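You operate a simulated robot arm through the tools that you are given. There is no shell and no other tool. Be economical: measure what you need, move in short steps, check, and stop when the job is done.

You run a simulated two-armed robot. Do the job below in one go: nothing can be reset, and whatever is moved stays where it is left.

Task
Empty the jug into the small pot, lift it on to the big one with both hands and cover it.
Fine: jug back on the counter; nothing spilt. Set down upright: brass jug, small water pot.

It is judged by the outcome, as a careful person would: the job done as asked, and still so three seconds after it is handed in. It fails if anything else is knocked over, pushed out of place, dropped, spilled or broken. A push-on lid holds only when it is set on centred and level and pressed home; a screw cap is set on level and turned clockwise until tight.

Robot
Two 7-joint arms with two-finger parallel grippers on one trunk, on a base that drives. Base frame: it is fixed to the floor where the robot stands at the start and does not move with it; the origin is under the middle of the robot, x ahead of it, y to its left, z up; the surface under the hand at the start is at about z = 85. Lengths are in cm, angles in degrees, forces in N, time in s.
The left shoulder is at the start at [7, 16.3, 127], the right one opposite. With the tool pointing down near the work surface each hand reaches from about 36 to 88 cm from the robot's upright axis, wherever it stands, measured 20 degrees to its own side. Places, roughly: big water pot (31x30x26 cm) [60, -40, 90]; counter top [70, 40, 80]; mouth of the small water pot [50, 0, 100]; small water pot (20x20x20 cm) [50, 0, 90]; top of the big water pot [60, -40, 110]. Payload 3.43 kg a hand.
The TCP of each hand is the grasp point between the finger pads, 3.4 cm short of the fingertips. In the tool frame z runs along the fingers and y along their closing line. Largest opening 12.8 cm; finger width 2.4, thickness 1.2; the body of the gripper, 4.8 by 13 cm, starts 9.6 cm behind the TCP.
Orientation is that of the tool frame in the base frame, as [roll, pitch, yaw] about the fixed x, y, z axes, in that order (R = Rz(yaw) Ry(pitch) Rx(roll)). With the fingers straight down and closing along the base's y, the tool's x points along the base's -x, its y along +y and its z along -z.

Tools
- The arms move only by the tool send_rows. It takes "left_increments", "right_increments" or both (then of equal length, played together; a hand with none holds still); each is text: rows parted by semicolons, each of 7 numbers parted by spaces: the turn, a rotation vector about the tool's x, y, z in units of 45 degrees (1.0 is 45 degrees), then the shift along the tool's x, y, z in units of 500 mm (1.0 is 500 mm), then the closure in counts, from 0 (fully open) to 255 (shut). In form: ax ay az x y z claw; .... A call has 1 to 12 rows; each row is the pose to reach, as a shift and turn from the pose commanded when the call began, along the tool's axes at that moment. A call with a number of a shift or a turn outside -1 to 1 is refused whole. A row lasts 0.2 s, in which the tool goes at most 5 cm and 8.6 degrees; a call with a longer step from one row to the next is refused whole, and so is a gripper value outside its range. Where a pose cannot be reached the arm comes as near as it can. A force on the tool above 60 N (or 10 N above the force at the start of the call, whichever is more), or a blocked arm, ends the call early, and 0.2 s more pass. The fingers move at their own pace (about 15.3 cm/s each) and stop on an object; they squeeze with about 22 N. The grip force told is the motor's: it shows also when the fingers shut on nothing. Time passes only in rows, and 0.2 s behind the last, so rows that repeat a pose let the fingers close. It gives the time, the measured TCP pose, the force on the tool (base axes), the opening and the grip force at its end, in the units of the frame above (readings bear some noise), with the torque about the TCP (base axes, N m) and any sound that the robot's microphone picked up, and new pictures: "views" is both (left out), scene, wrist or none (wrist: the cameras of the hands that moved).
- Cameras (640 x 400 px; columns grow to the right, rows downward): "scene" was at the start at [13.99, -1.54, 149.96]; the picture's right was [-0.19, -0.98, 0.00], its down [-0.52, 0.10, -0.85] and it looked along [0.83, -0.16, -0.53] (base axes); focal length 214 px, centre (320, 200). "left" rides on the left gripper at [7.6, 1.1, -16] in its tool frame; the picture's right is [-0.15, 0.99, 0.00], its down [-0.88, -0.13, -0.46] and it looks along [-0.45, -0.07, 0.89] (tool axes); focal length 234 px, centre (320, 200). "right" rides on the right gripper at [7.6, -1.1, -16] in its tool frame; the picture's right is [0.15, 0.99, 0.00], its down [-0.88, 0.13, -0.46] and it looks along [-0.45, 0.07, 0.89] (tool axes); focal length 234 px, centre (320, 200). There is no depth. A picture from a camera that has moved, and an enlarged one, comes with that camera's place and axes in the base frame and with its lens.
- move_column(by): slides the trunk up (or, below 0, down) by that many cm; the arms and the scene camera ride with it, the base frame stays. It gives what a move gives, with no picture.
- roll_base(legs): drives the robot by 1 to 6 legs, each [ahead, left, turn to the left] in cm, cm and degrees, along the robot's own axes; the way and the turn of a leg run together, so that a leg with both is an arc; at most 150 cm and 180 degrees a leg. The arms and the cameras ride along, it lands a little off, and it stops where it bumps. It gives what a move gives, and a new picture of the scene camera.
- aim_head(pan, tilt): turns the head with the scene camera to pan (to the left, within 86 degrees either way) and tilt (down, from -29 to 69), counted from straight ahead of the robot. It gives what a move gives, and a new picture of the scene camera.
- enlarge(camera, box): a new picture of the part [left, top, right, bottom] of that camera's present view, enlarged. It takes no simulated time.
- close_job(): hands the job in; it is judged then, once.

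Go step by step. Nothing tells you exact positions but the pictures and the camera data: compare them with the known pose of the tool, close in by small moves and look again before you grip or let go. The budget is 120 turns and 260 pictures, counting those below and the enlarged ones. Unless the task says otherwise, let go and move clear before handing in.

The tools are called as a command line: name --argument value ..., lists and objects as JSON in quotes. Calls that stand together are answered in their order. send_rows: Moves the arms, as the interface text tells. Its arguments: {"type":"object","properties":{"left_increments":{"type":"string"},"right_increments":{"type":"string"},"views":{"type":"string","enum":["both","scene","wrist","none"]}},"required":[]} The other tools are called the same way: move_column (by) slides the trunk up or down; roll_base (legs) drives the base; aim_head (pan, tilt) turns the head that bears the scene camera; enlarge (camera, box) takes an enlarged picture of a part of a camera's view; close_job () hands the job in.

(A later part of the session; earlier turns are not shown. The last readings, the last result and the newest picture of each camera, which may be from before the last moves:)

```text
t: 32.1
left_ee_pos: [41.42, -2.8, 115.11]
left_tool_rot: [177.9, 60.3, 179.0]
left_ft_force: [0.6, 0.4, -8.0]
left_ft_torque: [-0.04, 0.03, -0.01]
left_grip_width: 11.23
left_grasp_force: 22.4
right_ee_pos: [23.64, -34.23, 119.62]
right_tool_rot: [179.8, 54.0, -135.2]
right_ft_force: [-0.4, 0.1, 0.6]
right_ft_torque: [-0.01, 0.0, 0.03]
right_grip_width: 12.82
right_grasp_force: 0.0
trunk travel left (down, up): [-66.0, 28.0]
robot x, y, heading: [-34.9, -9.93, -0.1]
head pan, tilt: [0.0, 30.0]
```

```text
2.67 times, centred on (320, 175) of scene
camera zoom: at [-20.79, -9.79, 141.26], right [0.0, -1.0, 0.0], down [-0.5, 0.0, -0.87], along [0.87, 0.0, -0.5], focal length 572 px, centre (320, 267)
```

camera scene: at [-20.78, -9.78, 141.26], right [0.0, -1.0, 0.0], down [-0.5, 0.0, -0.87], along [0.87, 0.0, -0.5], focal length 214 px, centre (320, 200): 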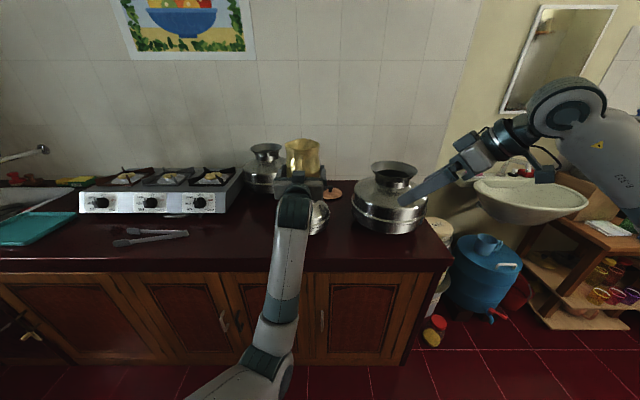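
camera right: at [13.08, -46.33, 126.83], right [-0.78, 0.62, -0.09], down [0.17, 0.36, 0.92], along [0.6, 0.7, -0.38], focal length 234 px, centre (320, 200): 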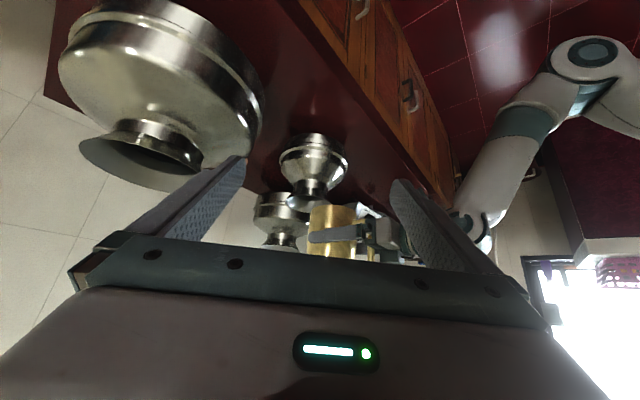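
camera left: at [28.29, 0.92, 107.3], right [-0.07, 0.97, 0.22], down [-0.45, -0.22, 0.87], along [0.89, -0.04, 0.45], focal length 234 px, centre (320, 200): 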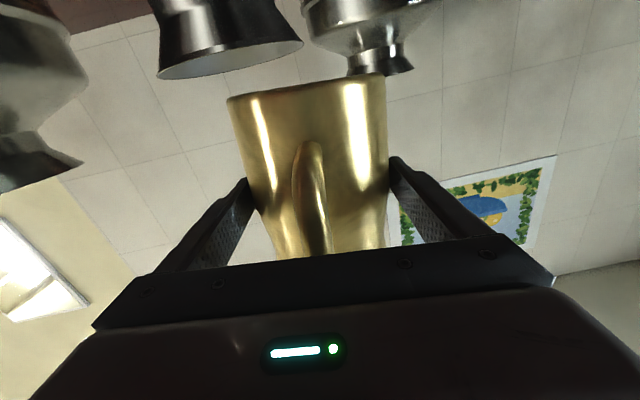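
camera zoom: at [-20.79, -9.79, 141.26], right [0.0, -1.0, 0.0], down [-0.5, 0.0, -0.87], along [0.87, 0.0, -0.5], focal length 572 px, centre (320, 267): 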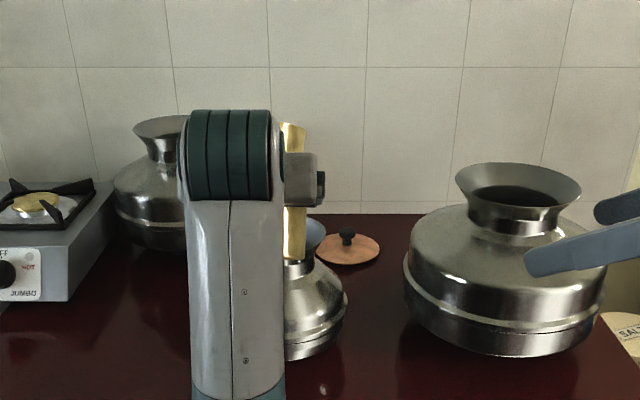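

Excellent view: the jug tilts well above the pot. The left hand sits 1.5 cm off in y near a joint limit, so I move the arm 4.5 cm left and the base 6 cm right.

send_rows --left_increments "0 0 0 0 0.03 0 255; 0 0 0 0 0.06 0 255; 0 0 0 0 0.09 0 255; 0 0 0 0 0.09 0 255; 0 0 0 0 0.09 0 255" --views "none"

roll_base --legs '[[0, -6, 0]]'

enlarge --camera "right" --box '[230, 80, 470, 260]'

```text
t: 33.3
left_ee_pos: [40.99, 0.01, 115.42]
left_tool_rot: [-179.8, 60.3, 179.6]
left_ft_force: [-0.1, 0.2, -7.5]
left_ft_torque: [0.01, 0.05, 0.0]
left_grip_width: 11.21
left_grasp_force: 22.1
right_ee_pos: [23.6, -34.36, 119.67]
right_tool_rot: [179.8, 54.1, -135.2]
right_ft_force: [-0.7, -0.2, 0.2]
right_ft_torque: [0.03, 0.01, 0.0]
right_grip_width: 12.81
right_grasp_force: 0.2
trunk travel left (down, up): [-66.0, 28.0]
robot x, y, heading: [-35.13, -10.21, 0.1]
head pan, tilt: [0.0, 30.0]
```

```text
t: 34.3
left_ee_pos: [40.94, -5.8, 115.37]
left_tool_rot: [-179.8, 60.3, 179.9]
left_ft_force: [-0.5, -0.3, -9.5]
left_ft_torque: [-0.04, 0.08, 0.01]
left_grip_width: 11.2
left_grasp_force: 21.9
right_ee_pos: [23.69, -40.06, 119.62]
right_tool_rot: [179.9, 53.9, -135.1]
right_ft_force: [-0.7, 0.2, 0.5]
right_ft_torque: [0.03, 0.04, 0.0]
right_grip_width: 12.81
right_grasp_force: 0.1
trunk travel left (down, up): [-66.0, 28.0]
robot x, y, heading: [-35.14, -15.82, 0.2]
head pan, tilt: [0.0, 30.0]
camera scene: at [-20.78, -15.63, 141.27], right [0.0, -1.0, 0.0], down [-0.5, 0.0, -0.87], along [0.87, 0.0, -0.5], focal length 214 px, centre (320, 200)
```

scene: 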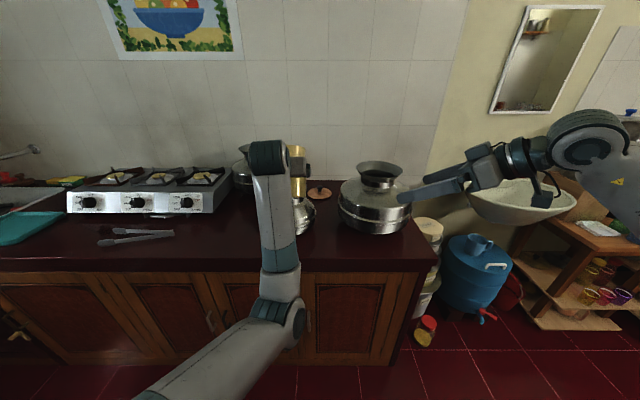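

```text
2.22 times, centred on (350, 170) of right
camera zoom: at [12.22, -53.01, 122.93], right [-0.76, 0.64, -0.12], down [0.01, 0.2, 0.98], along [0.65, 0.74, -0.16], focal length 520 px, centre (253, 267)
```

zoom: 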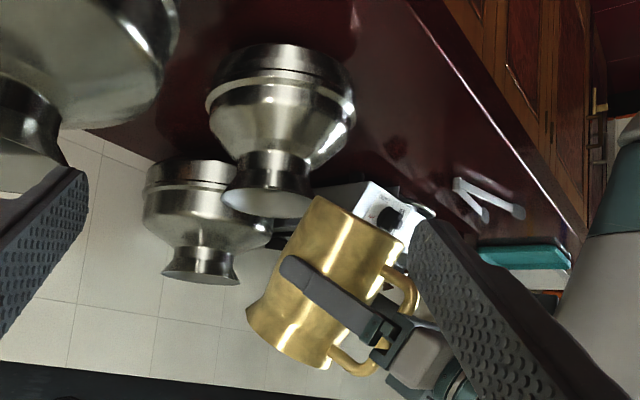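

Relative to the pot in the same camera, the lip is right over the mouth centre at this height. I'll tilt on with the lip kept just inside the near half of the mouth and ~4 cm above it: next to 45°.

send_rows --left_increments "0 0 0 0.02 0.015 -0.03 255; 0 0.08 0 0.04 0.03 -0.03 255; 0 0.17 0 0.06 0.03 -0.022 255; 0 0.25 0 0.08 0.03 -0.015 255; 0 0.333 0 0.099 0.03 -0.0075 255; 0 0.333 0 0.099 0.03 -0.0075 255; 0 0.333 0 0.099 0.03 -0.0075 255" --views "none"

enlarge --camera "right" --box '[230, 80, 470, 260]'

```text
t: 35.9
left_ee_pos: [38.24, -4.26, 111.35]
left_tool_rot: [-179.9, 45.2, 179.7]
left_ft_force: [-1.2, -0.1, -8.3]
left_ft_torque: [-0.01, 0.05, 0.0]
left_grip_width: 11.22
left_grasp_force: 21.6
right_ee_pos: [23.5, -40.13, 119.69]
right_tool_rot: [179.7, 54.0, -135.2]
right_ft_force: [-0.1, -0.6, 0.1]
right_ft_torque: [0.03, -0.01, 0.02]
right_grip_width: 12.8
right_grasp_force: 0.0
trunk travel left (down, up): [-66.0, 28.0]
robot x, y, heading: [-35.08, -15.72, 0.3]
head pan, tilt: [0.0, 30.0]
```

```text
2.22 times, centred on (350, 170) of right
camera zoom: at [12.22, -53.07, 122.91], right [-0.76, 0.64, -0.12], down [0.01, 0.2, 0.98], along [0.65, 0.74, -0.16], focal length 520 px, centre (253, 267)
```

zoom: 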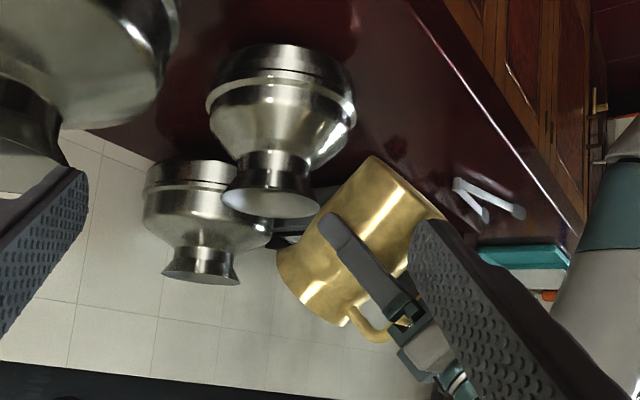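

Lip is about 2 cm short of mouth centre and ~7 cm above it, as planned. I tilt slowly on to 60°.

send_rows --left_increments "0 0.08 0 -0.005 0 -0.003 255; 0 0.16 0 -0.01 0 -0.005 255; 0 0.25 0 -0.015 0 -0.008 255; 0 0.333 0 -0.02 0 -0.01 255; 0 0.333 0 -0.02 0 -0.01 255" --views "none"

enlarge --camera "right" --box '[230, 80, 470, 260]'

```text
t: 37.1
left_ee_pos: [42.25, -4.06, 111.05]
left_tool_rot: [-179.9, 30.5, 179.7]
left_ft_force: [-11.3, 0.6, 6.4]
left_ft_torque: [0.02, 0.18, -0.02]
left_grip_width: 11.24
left_grasp_force: 21.8
left hand out of reach, approached as far as the arm can: row 2, 3, 4, 5
right_ee_pos: [23.31, -40.16, 119.76]
right_tool_rot: [180.0, 54.1, -135.0]
right_ft_force: [0.1, 0.0, 0.1]
right_ft_torque: [0.0, 0.02, 0.02]
right_grip_width: 12.77
right_grasp_force: 0.1
trunk travel left (down, up): [-66.0, 28.0]
robot x, y, heading: [-34.74, -15.57, 0.1]
head pan, tilt: [0.0, 30.0]
```

```text
2.22 times, centred on (350, 170) of right
camera zoom: at [11.84, -53.08, 123.08], right [-0.76, 0.64, -0.12], down [0.01, 0.2, 0.98], along [0.65, 0.74, -0.16], focal length 520 px, centre (253, 267)
```

zoom: 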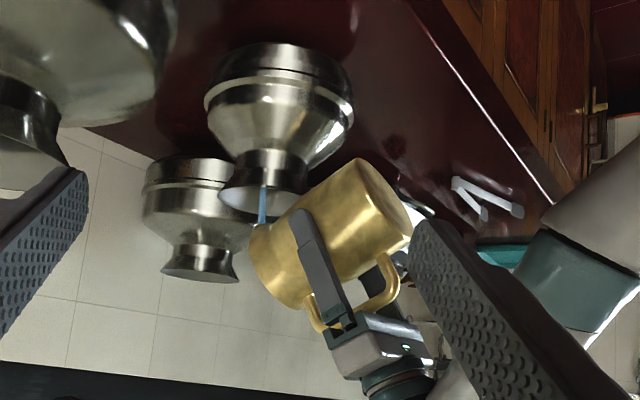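

Water is streaming into the pot, but the jug's underside is touching the pot rim. I raise the trunk 4 cm at once to clear it.

move_column --by 4

enlarge --camera "right" --box '[230, 80, 470, 260]'

enlarge --camera "scene" --box '[220, 100, 420, 400]'

```text
t: 37.9
left_ee_pos: [42.78, -4.08, 114.49]
left_tool_rot: [180.0, 30.3, 179.7]
left_ft_force: [0.5, 0.7, -5.9]
left_ft_torque: [-0.04, 0.04, -0.02]
left_grip_width: 11.22
left_grasp_force: 21.5
right_ee_pos: [23.71, -40.08, 123.63]
right_tool_rot: [179.7, 53.9, -135.1]
right_ft_force: [-0.2, 0.2, 0.3]
right_ft_torque: [0.01, -0.04, -0.02]
right_grip_width: 12.8
right_grasp_force: 0.1
trunk travel left (down, up): [-70.0, 24.0]
robot x, y, heading: [-34.95, -16.04, 0.2]
head pan, tilt: [0.0, 30.0]
```

```text
2.22 times, centred on (350, 170) of right
camera zoom: at [12.29, -53.09, 126.87], right [-0.76, 0.64, -0.12], down [0.02, 0.2, 0.98], along [0.65, 0.74, -0.16], focal length 520 px, centre (253, 267)
```

zoom: 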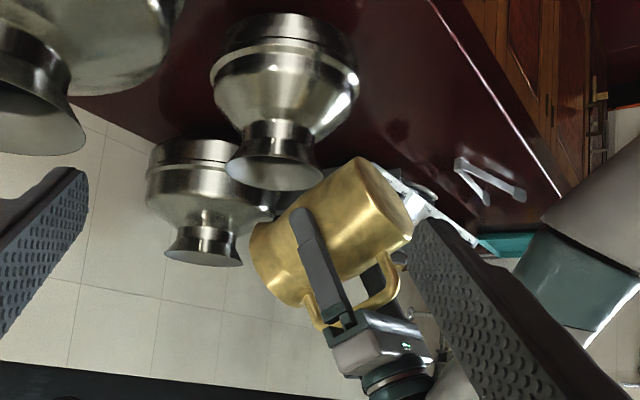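

```text
1.33 times, centred on (320, 250) of scene
camera zoom: at [-20.69, -15.71, 145.25], right [0.0, -1.0, 0.0], down [-0.5, 0.0, -0.87], along [0.87, 0.0, -0.5], focal length 286 px, centre (320, 133)
```

zoom: 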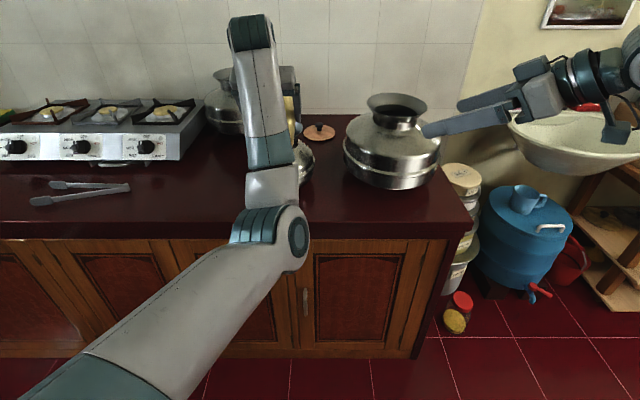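

Contact is gone, the pot hasn't moved, and part of the water is in. The elbow is low, limiting the tilt, so I level back to ~30°, raise the shoulder with the trunk and lower the arm correspondingly.

send_rows --left_increments "0 -0.15 0 0.008 0 -0.01 255; 0 -0.3 0 0.015 0 -0.02 255; 0 -0.48 0 0.02 0 -0.03 255; 0 -0.667 0 0.025 0 -0.037 255; 0 -0.667 0 0.025 0 -0.037 255" --views "none"

move_column --by 22

send_rows --left_increments "0 0 0 0.05 0 0.02 255; 0 0 0 0.1 0 0.04 255; 0 0 0 0.15 0 0.06 255; 0 0 0 0.2 0 0.08 255; 0 0 0 0.25 0 0.1 255; 0 0 0 0.28 0 0.13 255; 0 0 0 0.28 0 0.13 255" --views "scene"

```text
t: 39.3
left_ee_pos: [41.18, -1.17, 117.42]
left_tool_rot: [178.0, 61.9, -179.8]
left_ft_force: [0.6, 0.9, -7.1]
left_ft_torque: [-0.01, 0.08, -0.04]
left_grip_width: 11.21
left_grasp_force: 21.5
right_ee_pos: [23.66, -40.08, 123.62]
right_tool_rot: [179.7, 54.0, -135.1]
right_ft_force: [0.2, 0.1, -0.2]
right_ft_torque: [0.02, -0.03, 0.02]
right_grip_width: 12.79
right_grasp_force: 0.1
trunk travel left (down, up): [-70.0, 24.0]
robot x, y, heading: [-35.09, -15.84, 0.1]
head pan, tilt: [0.0, 30.0]
stopped in row 5 (left hand): the arm was blocked; the commanded pose is now the measured one
```

```text
t: 41.6
left_ee_pos: [41.12, -1.3, 139.28]
left_tool_rot: [177.9, 62.0, -179.9]
left_ft_force: [-0.6, 0.3, -6.0]
left_ft_torque: [-0.01, 0.03, 0.0]
left_grip_width: 11.19
left_grasp_force: 21.6
right_ee_pos: [23.67, -40.1, 145.75]
right_tool_rot: [179.9, 54.0, -135.2]
right_ft_force: [-0.3, -0.2, -0.1]
right_ft_torque: [0.01, -0.02, 0.01]
right_grip_width: 12.81
right_grasp_force: 0.2
trunk travel left (down, up): [-92.0, 2.0]
robot x, y, heading: [-35.26, -15.8, 0.0]
head pan, tilt: [0.0, 30.0]
```

```text
t: 43.2
left_ee_pos: [41.0, 0.77, 125.69]
left_tool_rot: [175.4, 63.7, 178.9]
left_ft_force: [1.2, 0.3, -6.9]
left_ft_torque: [0.0, 0.03, 0.03]
left_grip_width: 11.22
left_grasp_force: 22.4
right_ee_pos: [23.68, -40.13, 145.68]
right_tool_rot: [179.8, 54.1, -135.1]
right_ft_force: [0.1, 0.7, -0.7]
right_ft_torque: [0.03, 0.0, 0.0]
right_grip_width: 12.79
right_grasp_force: 0.1
trunk travel left (down, up): [-92.0, 2.0]
robot x, y, heading: [-35.12, -15.79, 0.1]
head pan, tilt: [0.0, 30.0]
camera scene: at [-20.8, -15.7, 167.27], right [0.0, -1.0, 0.0], down [-0.5, 0.0, -0.87], along [0.87, 0.0, -0.5], focal length 214 px, centre (320, 200)
```

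scene: 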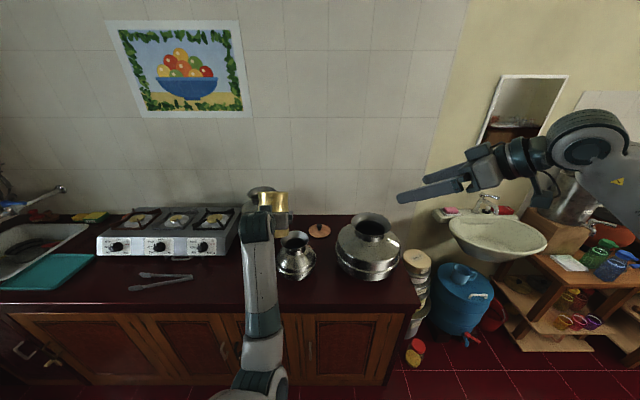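

The wrist is near a limit pointing straight ahead; pointing diagonally (towards front-right) should free it. I yaw the jug 35° to the right, staying high, so it pours diagonally into the pot.

send_rows --left_increments "0.11 0 0.06 0 0.01 0 255; 0.23 0 0.12 0 0.02 0 255; 0.34 0 0.18 0 0.03 0 255; 0.46 0 0.245 0 0.04 0 255; 0.57 0 0.305 0 0.04 0 255; 0.685 0 0.366 0 0.04 0 255; 0.685 0 0.366 0 0.04 0 255" --views "both"

```text
t: 44.8
left_ee_pos: [40.26, 0.68, 124.0]
left_tool_rot: [178.4, 61.5, 145.2]
left_ft_force: [0.1, -0.1, -6.0]
left_ft_torque: [0.02, 0.07, 0.0]
left_grip_width: 11.2
left_grasp_force: 21.2
right_ee_pos: [23.61, -40.14, 145.67]
right_tool_rot: [179.8, 53.9, -135.1]
right_ft_force: [0.3, -0.3, -0.6]
right_ft_torque: [0.01, 0.01, 0.01]
right_grip_width: 12.79
right_grasp_force: 0.1
trunk travel left (down, up): [-92.0, 2.0]
robot x, y, heading: [-34.8, -16.11, -0.0]
head pan, tilt: [0.0, 30.0]
camera scene: at [-20.81, -15.74, 167.27], right [0.0, -1.0, 0.0], down [-0.5, 0.0, -0.87], along [0.87, 0.0, -0.5], focal length 214 px, centre (320, 200)
camera left: at [26.1, 11.25, 124.83], right [0.6, 0.79, 0.14], down [-0.06, -0.13, 0.99], along [0.8, -0.6, -0.03], focal length 234 px, centre (320, 200)
```

scene: 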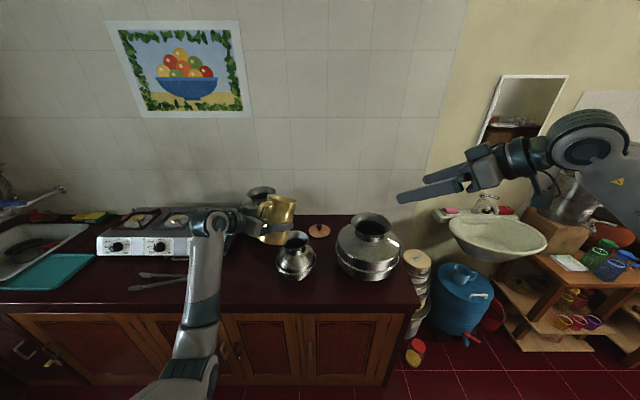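
left: 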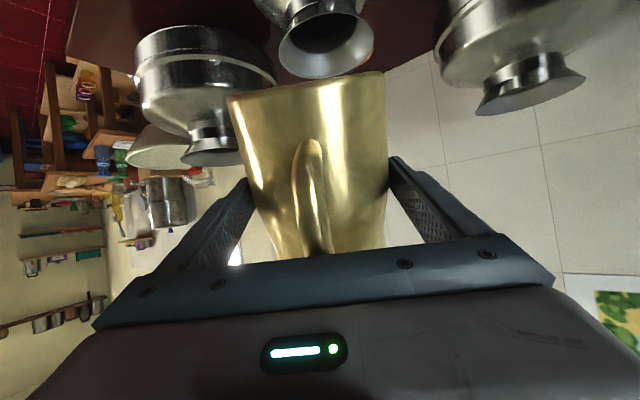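

The arm is free now, and I can see pot and jug. I lower to the 45° pre-pour pose aligned with the mouth along this heading.

send_rows --left_increments "0 0.05 0 0.04 0.011 0.018 255; 0 0.12 0 0.08 0.022 0.036 255; 0 0.2 0 0.12 0.033 0.054 255; 0 0.28 0 0.16 0.044 0.072 255; 0 0.367 0 0.195 0.055 0.089 255; 0 0.367 0 0.195 0.055 0.089 255" --views "none"

enlarge --camera "scene" --box '[190, 160, 350, 290]'

enlarge --camera "left" --box '[200, 0, 440, 150]'

```text
t: 46.2
left_ee_pos: [41.24, 3.43, 113.33]
left_tool_rot: [179.0, 45.0, 146.0]
left_ft_force: [-0.7, 0.1, -7.2]
left_ft_torque: [0.0, 0.02, -0.02]
left_grip_width: 11.21
left_grasp_force: 22.0
right_ee_pos: [23.62, -40.11, 145.66]
right_tool_rot: [179.8, 54.0, -135.1]
right_ft_force: [-1.1, 0.1, 0.1]
right_ft_torque: [0.0, -0.01, 0.02]
right_grip_width: 12.8
right_grasp_force: 0.0
trunk travel left (down, up): [-92.0, 2.0]
robot x, y, heading: [-34.97, -15.62, 0.1]
head pan, tilt: [0.0, 30.0]
```

```text
3.08 times, centred on (270, 225) of scene
camera zoom: at [-20.81, -15.72, 167.27], right [0.0, -1.0, 0.0], down [-0.5, 0.0, -0.87], along [0.87, 0.0, -0.5], focal length 660 px, centre (474, 123)
```

zoom: 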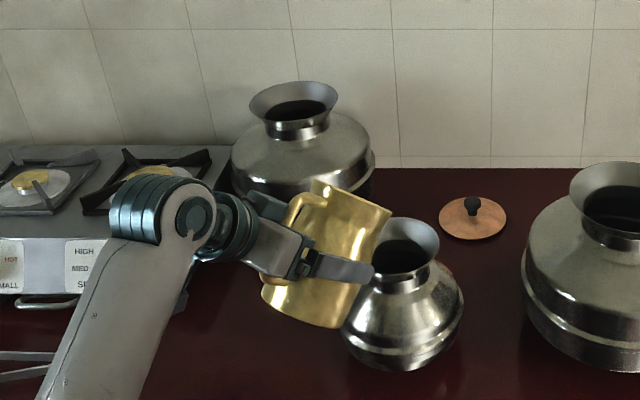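

```text
2.67 times, centred on (320, 75) of left
camera zoom: at [27.87, 13.46, 119.15], right [0.63, 0.77, 0.12], down [0.17, -0.28, 0.94], along [0.76, -0.57, -0.31], focal length 624 px, centre (320, 533)
```

zoom: 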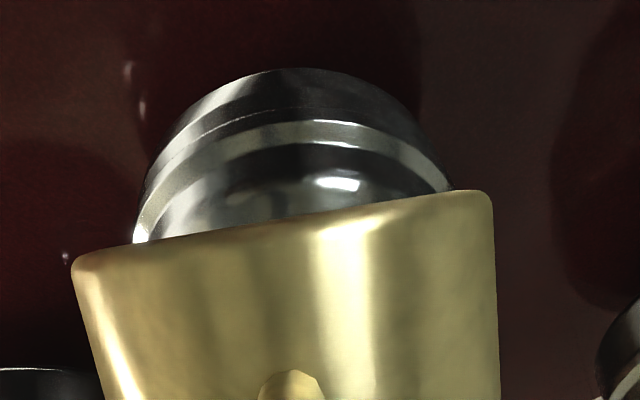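

Lip is ~3 cm short of the mouth centre and laterally within 0.6 cm. I tilt slowly to 65° with a small advance.

send_rows --left_increments "0 0.08 0 -0.006 0.002 0.006 255; 0 0.17 0 -0.012 0.004 0.011 255; 0 0.25 0 -0.018 0.006 0.016 255; 0 0.333 0 -0.023 0.007 0.021 255; 0 0.4 0 -0.033 0.007 0.018 255; 0 0.4 0 -0.033 0.007 0.018 255" --views "none"

enlarge --camera "scene" --box '[190, 160, 350, 290]'

```text
t: 47.6
left_ee_pos: [42.9, 2.87, 113.88]
left_tool_rot: [179.2, 27.1, 146.4]
left_ft_force: [-0.6, -0.5, -5.7]
left_ft_torque: [0.0, 0.01, 0.03]
left_grip_width: 11.21
left_grasp_force: 21.9
right_ee_pos: [23.55, -40.06, 145.54]
right_tool_rot: [179.9, 54.0, -135.1]
right_ft_force: [0.3, -0.5, -1.3]
right_ft_torque: [0.01, -0.01, 0.04]
right_grip_width: 12.79
right_grasp_force: 0.1
trunk travel left (down, up): [-92.0, 2.0]
robot x, y, heading: [-34.99, -16.13, -0.1]
head pan, tilt: [0.0, 30.0]
```

```text
3.08 times, centred on (270, 225) of scene
camera zoom: at [-20.83, -15.64, 167.27], right [0.0, -1.0, 0.0], down [-0.5, 0.0, -0.87], along [0.87, 0.0, -0.5], focal length 660 px, centre (474, 123)
```

zoom: 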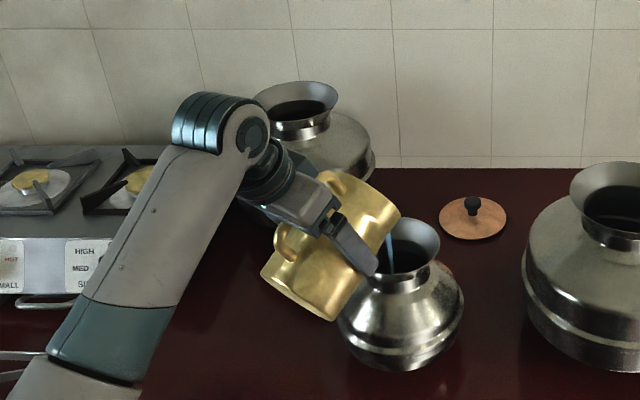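

The stream falls cleanly into the mouth. I carry on tilting slowly to 90°.

send_rows --left_increments "0 0.07 0 -0.009 0 -0.006 255; 0 0.13 0 -0.018 -0.001 -0.011 255; 0 0.2 0 -0.027 -0.002 -0.017 255; 0 0.267 0 -0.035 -0.003 -0.022 255; 0 0.35 0 -0.048 -0.003 -0.027 255; 0 0.43 0 -0.061 -0.003 -0.031 255; 0 0.52 0 -0.075 -0.003 -0.035 255; 0 0.6 0 -0.087 -0.003 -0.039 255; 0 0.6 0 -0.087 -0.003 -0.039 255" --views "none"

enlarge --camera "scene" --box '[190, 160, 350, 290]'

```text
t: 49.6
left_ee_pos: [45.25, 1.05, 117.6]
left_tool_rot: [179.3, 0.1, 146.7]
left_ft_force: [-0.6, 0.4, -2.4]
left_ft_torque: [-0.01, -0.02, 0.03]
left_grip_width: 11.22
left_grasp_force: 21.8
right_ee_pos: [23.52, -39.96, 145.72]
right_tool_rot: [179.9, 54.0, -135.0]
right_ft_force: [0.0, 0.1, -0.2]
right_ft_torque: [0.0, -0.02, -0.03]
right_grip_width: 12.8
right_grasp_force: 0.0
trunk travel left (down, up): [-92.0, 2.0]
robot x, y, heading: [-35.14, -16.1, 0.1]
head pan, tilt: [0.0, 30.0]
```

```text
3.08 times, centred on (270, 225) of scene
camera zoom: at [-20.85, -15.63, 167.27], right [0.0, -1.0, 0.0], down [-0.5, 0.0, -0.87], along [0.87, 0.0, -0.5], focal length 660 px, centre (474, 123)
```

zoom: 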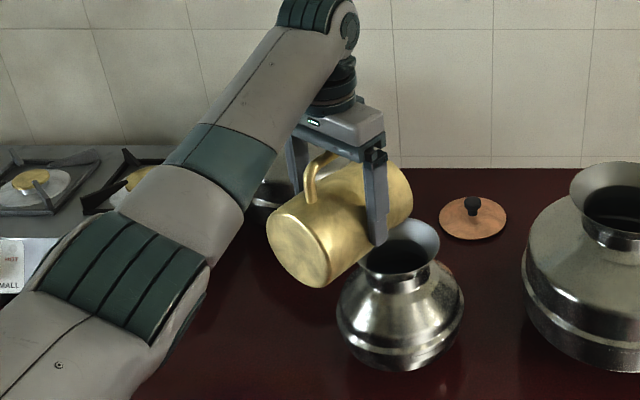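

Nearly empty now (2.4 N). I go on to ~118° and hold to drain the last drops.

send_rows --left_increments "0 0.11 0 -0.017 0 -0.012 255; 0 0.22 0 -0.034 0 -0.024 255; 0 0.333 0 -0.05 0 -0.036 255; 0 0.43 0 -0.067 0 -0.044 255; 0 0.53 0 -0.085 0 -0.05 255; 0 0.62 0 -0.1 0 -0.056 255; 0 0.62 0 -0.1 0 -0.056 255; 0 0.62 0 -0.1 0 -0.056 255; 0 0.62 0 -0.1 0 -0.056 255; 0 0.62 0 -0.1 0 -0.056 255; 0 0.62 0 -0.1 0 -0.056 255; 0 0.62 0 -0.1 0 -0.056 255" --views "none"

enlarge --camera "scene" --box '[190, 160, 350, 290]'

```text
t: 52.2
left_ee_pos: [38.27, -0.04, 121.57]
left_tool_rot: [179.2, -27.4, 147.2]
left_ft_force: [-0.1, -0.5, -3.6]
left_ft_torque: [-0.02, -0.05, 0.02]
left_grip_width: 11.22
left_grasp_force: 21.9
left hand out of reach, approached as far as the arm can: row 2, 3, 4, 5, 6, 7, 8, 9, 10, 11, 12
right_ee_pos: [23.49, -40.14, 145.69]
right_tool_rot: [179.8, 54.0, -135.0]
right_ft_force: [-0.1, 0.0, -0.7]
right_ft_torque: [0.02, 0.01, 0.0]
right_grip_width: 12.8
right_grasp_force: 0.0
trunk travel left (down, up): [-92.0, 2.0]
robot x, y, heading: [-35.42, -15.79, -0.0]
head pan, tilt: [0.0, 30.0]
```

```text
3.08 times, centred on (270, 225) of scene
camera zoom: at [-20.87, -15.7, 167.28], right [0.0, -1.0, 0.0], down [-0.5, 0.0, -0.87], along [0.87, 0.0, -0.5], focal length 660 px, centre (474, 123)
```

zoom: 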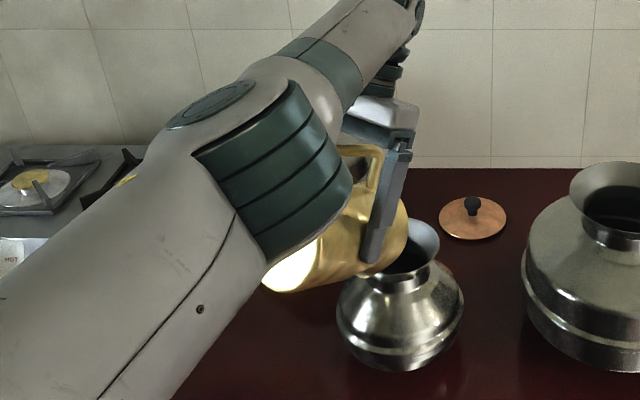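

The arm fell short at the extreme tilt but the jug appears empty (no stream). I tilt it back, raising and moving it to the left away from the pot, then check for drips.

send_rows --left_increments "0 -0.16 0 0.015 0 -0.03 255; 0 -0.32 0 0.03 0.02 -0.06 255; 0 -0.48 0 0.045 0.06 -0.089 255; 0 -0.64 0 0.045 0.1 -0.089 255; 0 -0.8 0 0.045 0.14 -0.089 255; 0 -0.96 0 0.045 0.18 -0.089 255; 0 -0.96 0 0.045 0.18 -0.089 255" --views "none"

enlarge --camera "scene" --box '[190, 160, 350, 290]'

```text
t: 53.8
left_ee_pos: [43.07, 7.85, 126.83]
left_tool_rot: [179.3, 15.5, 146.6]
left_ft_force: [-0.1, -0.5, -3.8]
left_ft_torque: [0.03, 0.0, 0.02]
left_grip_width: 11.23
left_grasp_force: 22.2
left hand out of reach, approached as far as the arm can: row 1, 2
right_ee_pos: [23.48, -39.9, 145.66]
right_tool_rot: [179.9, 54.0, -134.9]
right_ft_force: [-0.1, 0.2, 0.0]
right_ft_torque: [-0.03, 0.02, -0.03]
right_grip_width: 12.8
right_grasp_force: 0.1
trunk travel left (down, up): [-92.0, 2.0]
robot x, y, heading: [-35.19, -15.86, -0.0]
head pan, tilt: [0.0, 30.0]
```

```text
3.08 times, centred on (270, 225) of scene
camera zoom: at [-20.91, -15.52, 167.28], right [0.0, -1.0, 0.0], down [-0.5, 0.0, -0.87], along [0.87, 0.0, -0.5], focal length 660 px, centre (474, 123)
```

zoom: 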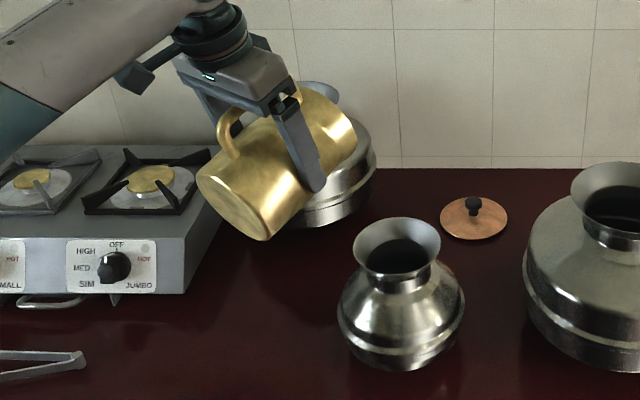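

No spill visible. Now I bring the jug upright again, staying high, then turn it back to face straight ahead.

send_rows --left_increments "0 -0.17 0 0 0 0 255; 0 -0.34 0 0 0 0 255; 0 -0.5 0 0 0 0 255; 0 -0.67 0 0 0 0 255; 0 -0.84 0 0 0 0 255; 0 -1 0 0 0 0 255; 0 -1 0 0 0 0 255" --views "none"

send_rows --left_increments "0 -0.16 0 0 0 0 255; 0 -0.32 0 0 0 0 255; 0 -0.48 0 0 0 0 255; 0 -0.655 0 0 0 0 255; 0 -0.655 0 0 0 0 255" --views "none"

send_rows --left_increments "-0.15 0 0 0 0 0 255; -0.3 0 0 0 0 0 255; -0.45 0 0 0 0 0 255; -0.6 0 0 0 0 0 255; -0.742 0 0 0 0 0 255; -0.742 0 0 0 0 0 255" --views "both"

```text
t: 55.4
left_ee_pos: [43.07, 7.59, 126.84]
left_tool_rot: [178.5, 60.4, 145.5]
left_ft_force: [0.8, -0.2, -2.5]
left_ft_torque: [0.05, 0.0, 0.01]
left_grip_width: 11.22
left_grasp_force: 21.8
right_ee_pos: [23.58, -40.08, 145.55]
right_tool_rot: [179.8, 54.0, -135.1]
right_ft_force: [0.4, -0.2, 0.4]
right_ft_torque: [0.0, 0.01, 0.01]
right_grip_width: 12.79
right_grasp_force: 0.0
trunk travel left (down, up): [-92.0, 2.0]
robot x, y, heading: [-35.08, -16.03, 0.2]
head pan, tilt: [0.0, 30.0]
```

```text
t: 56.6
left_ee_pos: [43.12, 7.56, 126.65]
left_tool_rot: [100.6, 89.3, 67.5]
left_ft_force: [-0.5, -0.6, -2.7]
left_ft_torque: [0.03, 0.05, 0.0]
left_grip_width: 11.22
left_grasp_force: 21.9
right_ee_pos: [23.56, -40.12, 145.73]
right_tool_rot: [179.8, 54.0, -135.0]
right_ft_force: [0.6, 0.8, -0.1]
right_ft_torque: [-0.04, -0.03, -0.02]
right_grip_width: 12.8
right_grasp_force: 0.1
trunk travel left (down, up): [-92.0, 2.0]
robot x, y, heading: [-35.25, -15.78, 0.1]
head pan, tilt: [0.0, 30.0]
```

```text
t: 58.0
left_ee_pos: [43.1, 7.9, 126.77]
left_tool_rot: [71.8, 89.2, 72.0]
left_ft_force: [-0.2, 0.0, -3.2]
left_ft_torque: [-0.03, 0.07, -0.05]
left_grip_width: 11.24
left_grasp_force: 22.0
right_ee_pos: [23.68, -39.98, 145.58]
right_tool_rot: [179.8, 54.0, -135.0]
right_ft_force: [-0.3, 0.6, -0.2]
right_ft_torque: [-0.05, -0.03, -0.02]
right_grip_width: 12.8
right_grasp_force: 0.0
trunk travel left (down, up): [-92.0, 2.0]
robot x, y, heading: [-35.14, -16.07, -0.0]
head pan, tilt: [0.0, 30.0]
camera scene: at [-20.84, -15.56, 167.27], right [0.0, -1.0, 0.0], down [-0.5, 0.0, -0.87], along [0.87, 0.0, -0.5], focal length 214 px, centre (320, 200)
camera left: at [27.11, 8.81, 118.94], right [0.0, 0.99, 0.16], down [-0.46, -0.14, 0.88], along [0.89, -0.07, 0.45], focal length 234 px, centre (320, 200)
```

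scene: 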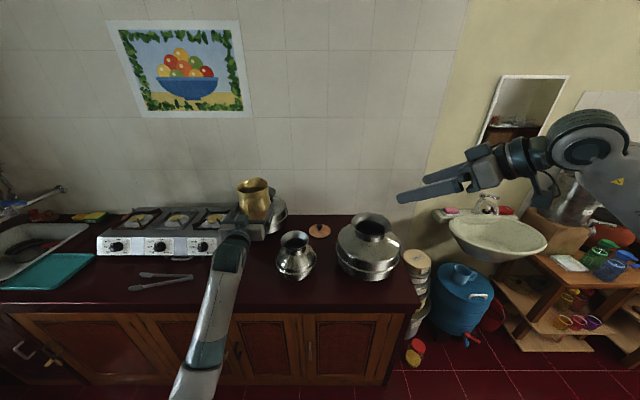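
left: 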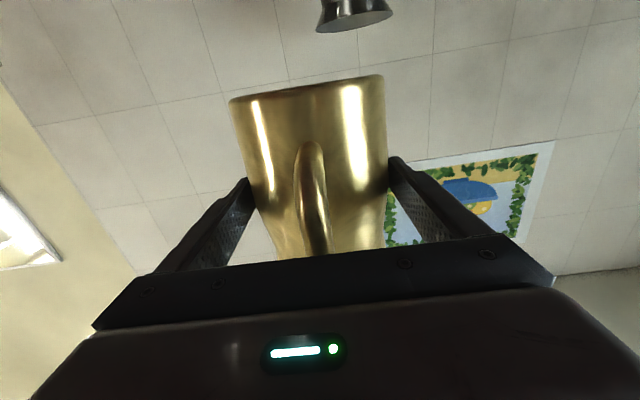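

The jug is upright again. I shift the base left so the jug is over its old spot, and lower the trunk.

roll_base --legs '[[0, 13.5, 0]]'

move_column --by -29

send_rows --left_increments "0 0 0 0 0 0.025 255; 0 0 0 0.01 0 0.05 255; 0 0 0 0.02 0 0.074 255; 0 0 0 0.03 0 0.074 255; 0 0 0 0.03 0 0.074 255" --views "both"

```text
t: 59.3
left_ee_pos: [43.14, 20.66, 126.79]
left_tool_rot: [71.9, 89.2, 72.1]
left_ft_force: [-0.3, -0.7, -4.0]
left_ft_torque: [-0.01, 0.09, 0.02]
left_grip_width: 11.22
left_grasp_force: 22.3
right_ee_pos: [23.62, -27.11, 145.53]
right_tool_rot: [179.7, 54.0, -135.3]
right_ft_force: [0.1, -0.5, 0.1]
right_ft_torque: [0.0, 0.02, 0.03]
right_grip_width: 12.8
right_grasp_force: 0.0
trunk travel left (down, up): [-92.0, 2.0]
robot x, y, heading: [-35.08, -2.91, 0.2]
head pan, tilt: [0.0, 30.0]
camera scene: at [-20.86, -2.65, 167.27], right [0.0, -1.0, 0.0], down [-0.5, 0.0, -0.87], along [0.87, 0.0, -0.5], focal length 214 px, centre (320, 200)
```

scene: 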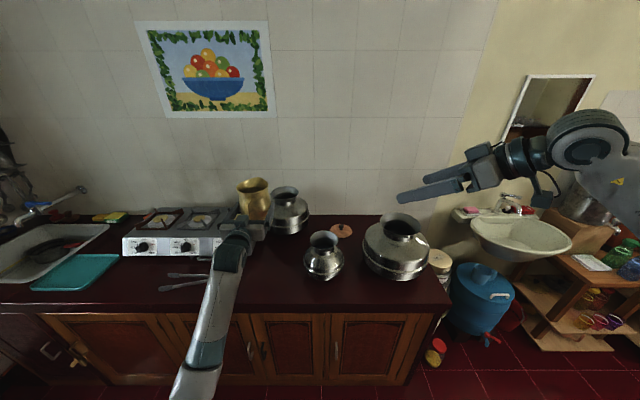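

```text
t: 62.3
left_ee_pos: [42.93, 20.88, 97.68]
left_tool_rot: [69.7, 89.3, 69.9]
left_ft_force: [-0.1, -0.1, -2.7]
left_ft_torque: [-0.03, 0.06, 0.0]
left_grip_width: 11.26
left_grasp_force: 22.0
right_ee_pos: [23.51, -26.68, 116.74]
right_tool_rot: [179.8, 54.1, -135.1]
right_ft_force: [0.2, 0.0, -0.6]
right_ft_torque: [0.02, 0.01, -0.01]
right_grip_width: 12.81
right_grasp_force: 0.0
trunk travel left (down, up): [-63.0, 31.0]
robot x, y, heading: [-35.46, -2.23, -0.0]
head pan, tilt: [0.0, 30.0]
```

```text
t: 63.5
left_ee_pos: [46.8, 20.95, 96.26]
left_tool_rot: [69.8, 89.3, 69.8]
left_ft_force: [0.2, 0.9, -3.3]
left_ft_torque: [0.02, 0.06, 0.02]
left_grip_width: 11.22
left_grasp_force: 22.5
right_ee_pos: [23.6, -26.8, 116.63]
right_tool_rot: [179.8, 53.9, -135.1]
right_ft_force: [0.7, 0.0, -0.3]
right_ft_torque: [-0.02, 0.02, 0.0]
right_grip_width: 12.81
right_grasp_force: 0.0
trunk travel left (down, up): [-63.0, 31.0]
robot x, y, heading: [-34.87, -2.84, -0.2]
head pan, tilt: [0.0, 30.0]
camera scene: at [-20.87, -2.39, 138.27], right [0.0, -1.0, 0.0], down [-0.5, 0.0, -0.87], along [0.87, 0.0, -0.5], focal length 214 px, centre (320, 200)
camera left: at [30.79, 21.99, 88.47], right [0.0, 0.99, 0.16], down [-0.46, -0.14, 0.88], along [0.89, -0.07, 0.45], focal length 234 px, centre (320, 200)
```

scene: 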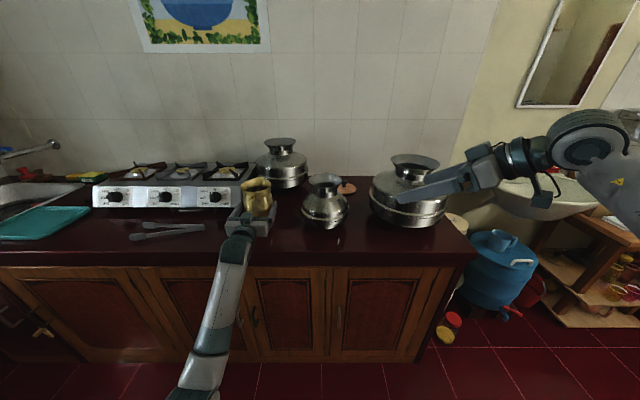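
left: 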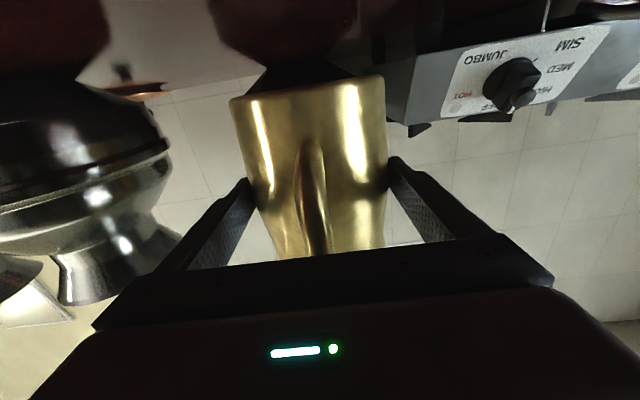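

Clear of everything. I lower the jug gently to the counter.

send_rows --left_increments "0 0 0 0.025 0 0 255; 0 0 0 0.05 0 0 255; 0 0 0 0.062 0 0 255; 0 0 0 0.068 0 0 255; 0 0 0 0.072 0 0 255; 0 0 0 0.075 0 0 255; 0 0 0 0.075 0 0 255" --views "wrist"

```text
t: 65.1
left_ee_pos: [46.79, 20.83, 92.58]
left_tool_rot: [67.1, 89.3, 67.2]
left_ft_force: [0.7, 1.2, -2.6]
left_ft_torque: [-0.06, 0.04, 0.04]
left_grip_width: 11.21
left_grasp_force: 22.2
right_ee_pos: [23.52, -26.78, 116.69]
right_tool_rot: [179.9, 53.9, -135.0]
right_ft_force: [0.6, -0.4, 0.5]
right_ft_torque: [0.01, -0.01, -0.03]
right_grip_width: 12.78
right_grasp_force: 0.0
trunk travel left (down, up): [-63.0, 31.0]
robot x, y, heading: [-35.48, -2.61, 0.1]
head pan, tilt: [0.0, 30.0]
camera left: at [30.83, 22.04, 84.73], right [0.0, 0.99, 0.16], down [-0.46, -0.14, 0.88], along [0.89, -0.07, 0.45], focal length 234 px, centre (320, 200)
```

left: 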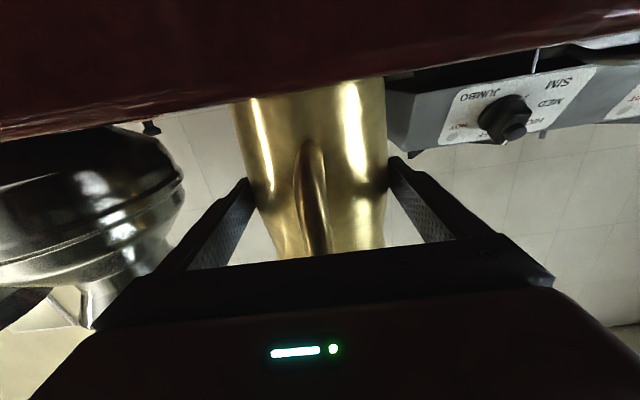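

Almost down: the load is still there by a hair. A couple more millimetres, until the counter carries it, then release.

send_rows --left_increments "0 0 0 0.002 0 0 255; 0 0 0 0.004 0 0 255; 0 0 0 0.004 0 0 255" --views "none"

```text
t: 65.9
left_ee_pos: [46.67, 20.95, 92.48]
left_tool_rot: [56.4, 89.2, 56.5]
left_ft_force: [4.0, 1.0, 6.2]
left_ft_torque: [-0.25, -0.12, 0.08]
left_grip_width: 11.26
left_grasp_force: 22.2
right_ee_pos: [23.44, -26.79, 116.73]
right_tool_rot: [179.9, 54.0, -135.1]
right_ft_force: [0.4, 0.1, 0.7]
right_ft_torque: [0.01, -0.04, -0.02]
right_grip_width: 12.79
right_grasp_force: 0.0
trunk travel left (down, up): [-63.0, 31.0]
robot x, y, heading: [-35.05, -2.72, 0.4]
head pan, tilt: [0.0, 30.0]
```

The jug stands on the counter. I open and back straight out.

send_rows --left_increments "0 0 0 0 0 0 120; 0 0 0 0 0 0 0; 0 0 0 0 0 0 0; 0 0 0 0 0 0 0; 0 0 0 0 0 -0.03 0; 0 0 0 0 0 -0.08 0; 0 0 0 0 0 -0.16 0; 0 0 0 0 0 -0.24 0; 0 0 0 0 0 -0.32 0; 0 0 0 0 0 -0.32 0" --views "both"

enlarge --camera "scene" --box '[210, 130, 450, 280]'

```text
t: 68.1
left_ee_pos: [30.73, 20.93, 92.16]
left_tool_rot: [70.9, 89.2, 71.0]
left_ft_force: [-0.7, 0.6, -0.2]
left_ft_torque: [0.0, -0.02, 0.0]
left_grip_width: 12.79
left_grasp_force: 0.0
right_ee_pos: [23.55, -26.74, 116.62]
right_tool_rot: [179.8, 54.0, -135.0]
right_ft_force: [0.0, 0.4, -0.3]
right_ft_torque: [-0.03, 0.02, 0.05]
right_grip_width: 12.79
right_grasp_force: 0.0
trunk travel left (down, up): [-63.0, 31.0]
robot x, y, heading: [-35.33, -2.32, 0.2]
head pan, tilt: [0.0, 30.0]
camera scene: at [-20.85, -2.41, 138.27], right [0.0, -1.0, 0.0], down [-0.5, 0.0, -0.87], along [0.87, 0.0, -0.5], focal length 214 px, centre (320, 200)
camera left: at [14.82, 22.06, 84.43], right [0.0, 0.99, 0.16], down [-0.46, -0.14, 0.88], along [0.89, -0.07, 0.45], focal length 234 px, centre (320, 200)
```

scene: 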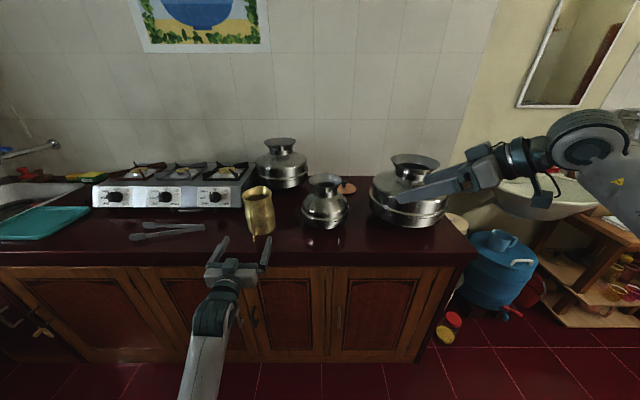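
left: 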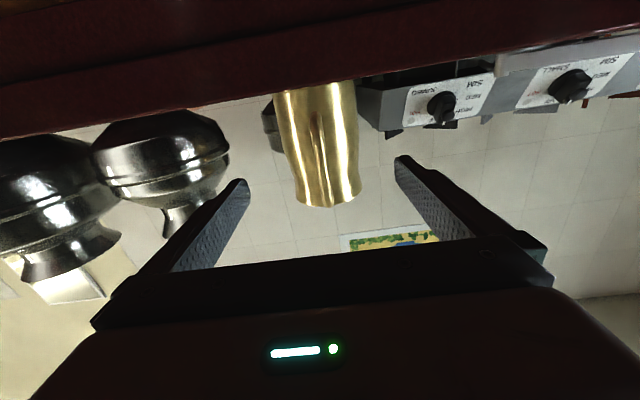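

```text
2.67 times, centred on (330, 205) of scene
camera zoom: at [-20.85, -2.41, 138.27], right [0.0, -1.0, 0.0], down [-0.5, 0.0, -0.87], along [0.87, 0.0, -0.5], focal length 572 px, centre (293, 187)
```

zoom: 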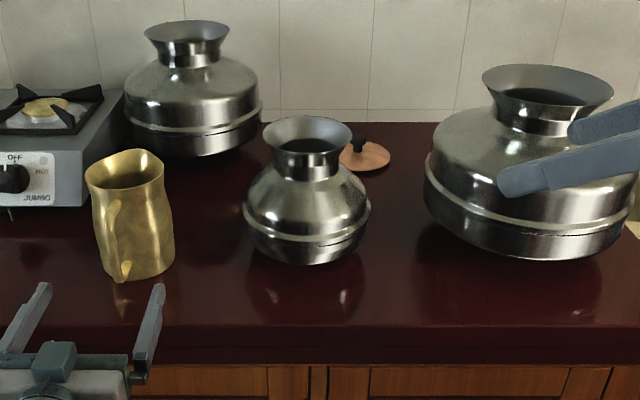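

The jug stands upright at its place, empty. Next I return both hands to fingers-down, high up, for the two-handed pot lift.

send_rows --left_increments "0 0 0 -0.08 0 -0.02 0; 0 0 0 -0.16 0 -0.04 0; 0 0.1 0 -0.24 0 -0.04 0; 0 0.26 0 -0.32 0 -0.04 0; 0 0.42 0 -0.4 0 -0.04 0; 0 0.58 0 -0.48 0 -0.04 0; 0 0.74 0 -0.56 0 -0.04 0; 0 0.9 0 -0.6 0 -0.04 0; 0 1 0 -0.6 0 -0.04 0; 0 1 0 -0.6 0 -0.04 0" --right_increments "0 0.1 0 0 0 0 0; 0 0.2 0 0 0 0 0; 0 0.32 0 0 0 0 0; 0 0.44 0 0 0 0 0; 0 0.56 0 0 0 0 0; 0 0.68 0 0 0 0 0; 0 0.8 0 0 0 0 0; 0 0.9 0 0 0 0 0; 0 1 0 0 0 0 0; 0 1 0 0 0 0 0" --views "none"

send_rows --left_increments "0 0.15 0 0 0 0 0; 0 0.3 0 0 0 0 0; 0 0.45 0 0 0 0 0; 0 0.6 0 0 0 0 0; 0 0.75 0 0 0 0 0; 0 0.9 0 0 0 0 0; 0 1 0 0 0 0 0; 0 1 0 0 0 0 0" --right_increments "0 0.1 0 0 0 0 0; 0 0.2 0 0 0 0 0; 0 0.2 0 0 0 0 0; 0 0.2 0 0 0 0 0; 0 0.2 0 0 0 0 0; 0 0.2 0 0 0 0 0; 0 0.2 0 0 0 0 0; 0 0.2 0 0 0 0 0" --views "none"

send_rows --right_increments "0 0 0.16 0 0 0 0; 0 0 0.32 0 0 0 0; 0 0 0.48 0 0 0 0; 0 0 0.64 0 0 0 0; 0 0 0.8 0 0 0 0; 0 0 0.96 0 0 0 0; 0 0 1 0 0 0 0; 0 0 1 0 0 0 0" --views "both"

```text
t: 70.3
left_ee_pos: [28.42, 20.56, 122.35]
left_tool_rot: [179.1, 45.3, 179.5]
left_ft_force: [-0.1, 0.2, 0.1]
left_ft_torque: [-0.02, -0.02, 0.0]
left_grip_width: 12.78
left_grasp_force: 0.1
right_ee_pos: [23.38, -26.74, 116.69]
right_tool_rot: [179.9, 8.9, -134.9]
right_ft_force: [-1.1, -0.7, -0.3]
right_ft_torque: [-0.04, 0.02, 0.0]
right_grip_width: 12.81
right_grasp_force: 0.1
trunk travel left (down, up): [-63.0, 31.0]
robot x, y, heading: [-35.23, -2.5, 0.2]
head pan, tilt: [0.0, 30.0]
```

```text
t: 72.1
left_ee_pos: [28.52, 20.46, 122.34]
left_tool_rot: [179.3, 0.3, -179.9]
left_ft_force: [-0.2, -0.6, 0.1]
left_ft_torque: [0.0, 0.0, 0.02]
left_grip_width: 12.81
left_grasp_force: 0.1
right_ee_pos: [23.49, -26.8, 116.61]
right_tool_rot: [179.9, 0.1, -135.0]
right_ft_force: [-0.6, 1.5, -1.3]
right_ft_torque: [0.01, -0.01, -0.01]
right_grip_width: 12.8
right_grasp_force: 0.0
trunk travel left (down, up): [-63.0, 31.0]
robot x, y, heading: [-35.03, -2.76, 0.1]
head pan, tilt: [0.0, 30.0]
```

```text
t: 73.9
left_ee_pos: [28.58, 20.57, 122.29]
left_tool_rot: [179.3, 0.2, -179.9]
left_ft_force: [0.3, 0.3, 0.5]
left_ft_torque: [0.01, 0.0, 0.01]
left_grip_width: 12.8
left_grasp_force: 0.1
right_ee_pos: [23.52, -26.9, 116.62]
right_tool_rot: [179.9, -0.1, 180.0]
right_ft_force: [0.2, -0.8, 0.3]
right_ft_torque: [-0.05, 0.03, 0.03]
right_grip_width: 12.8
right_grasp_force: 0.1
trunk travel left (down, up): [-63.0, 31.0]
robot x, y, heading: [-35.16, -2.45, 0.2]
head pan, tilt: [0.0, 30.0]
camera scene: at [-20.92, -2.39, 138.28], right [0.0, -1.0, 0.0], down [-0.5, 0.0, -0.87], along [0.87, 0.0, -0.5], focal length 214 px, centre (320, 200)
camera right: at [15.98, -27.85, 132.69], right [-0.15, 0.99, 0.0], down [0.88, 0.13, 0.45], along [0.45, 0.07, -0.89], focal length 234 px, centre (320, 200)
```

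scene: 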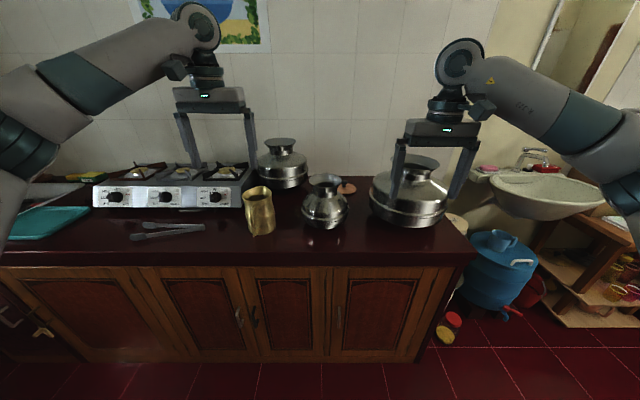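
right: 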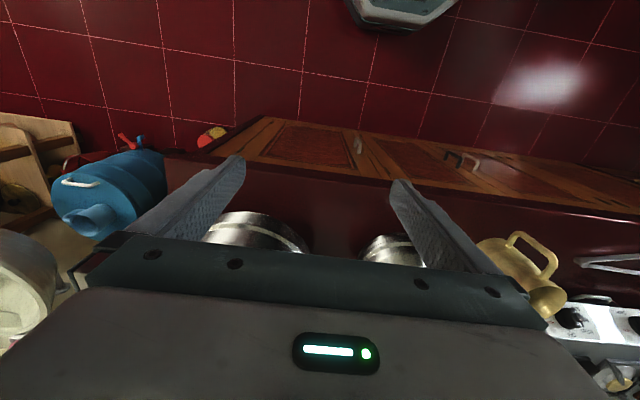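

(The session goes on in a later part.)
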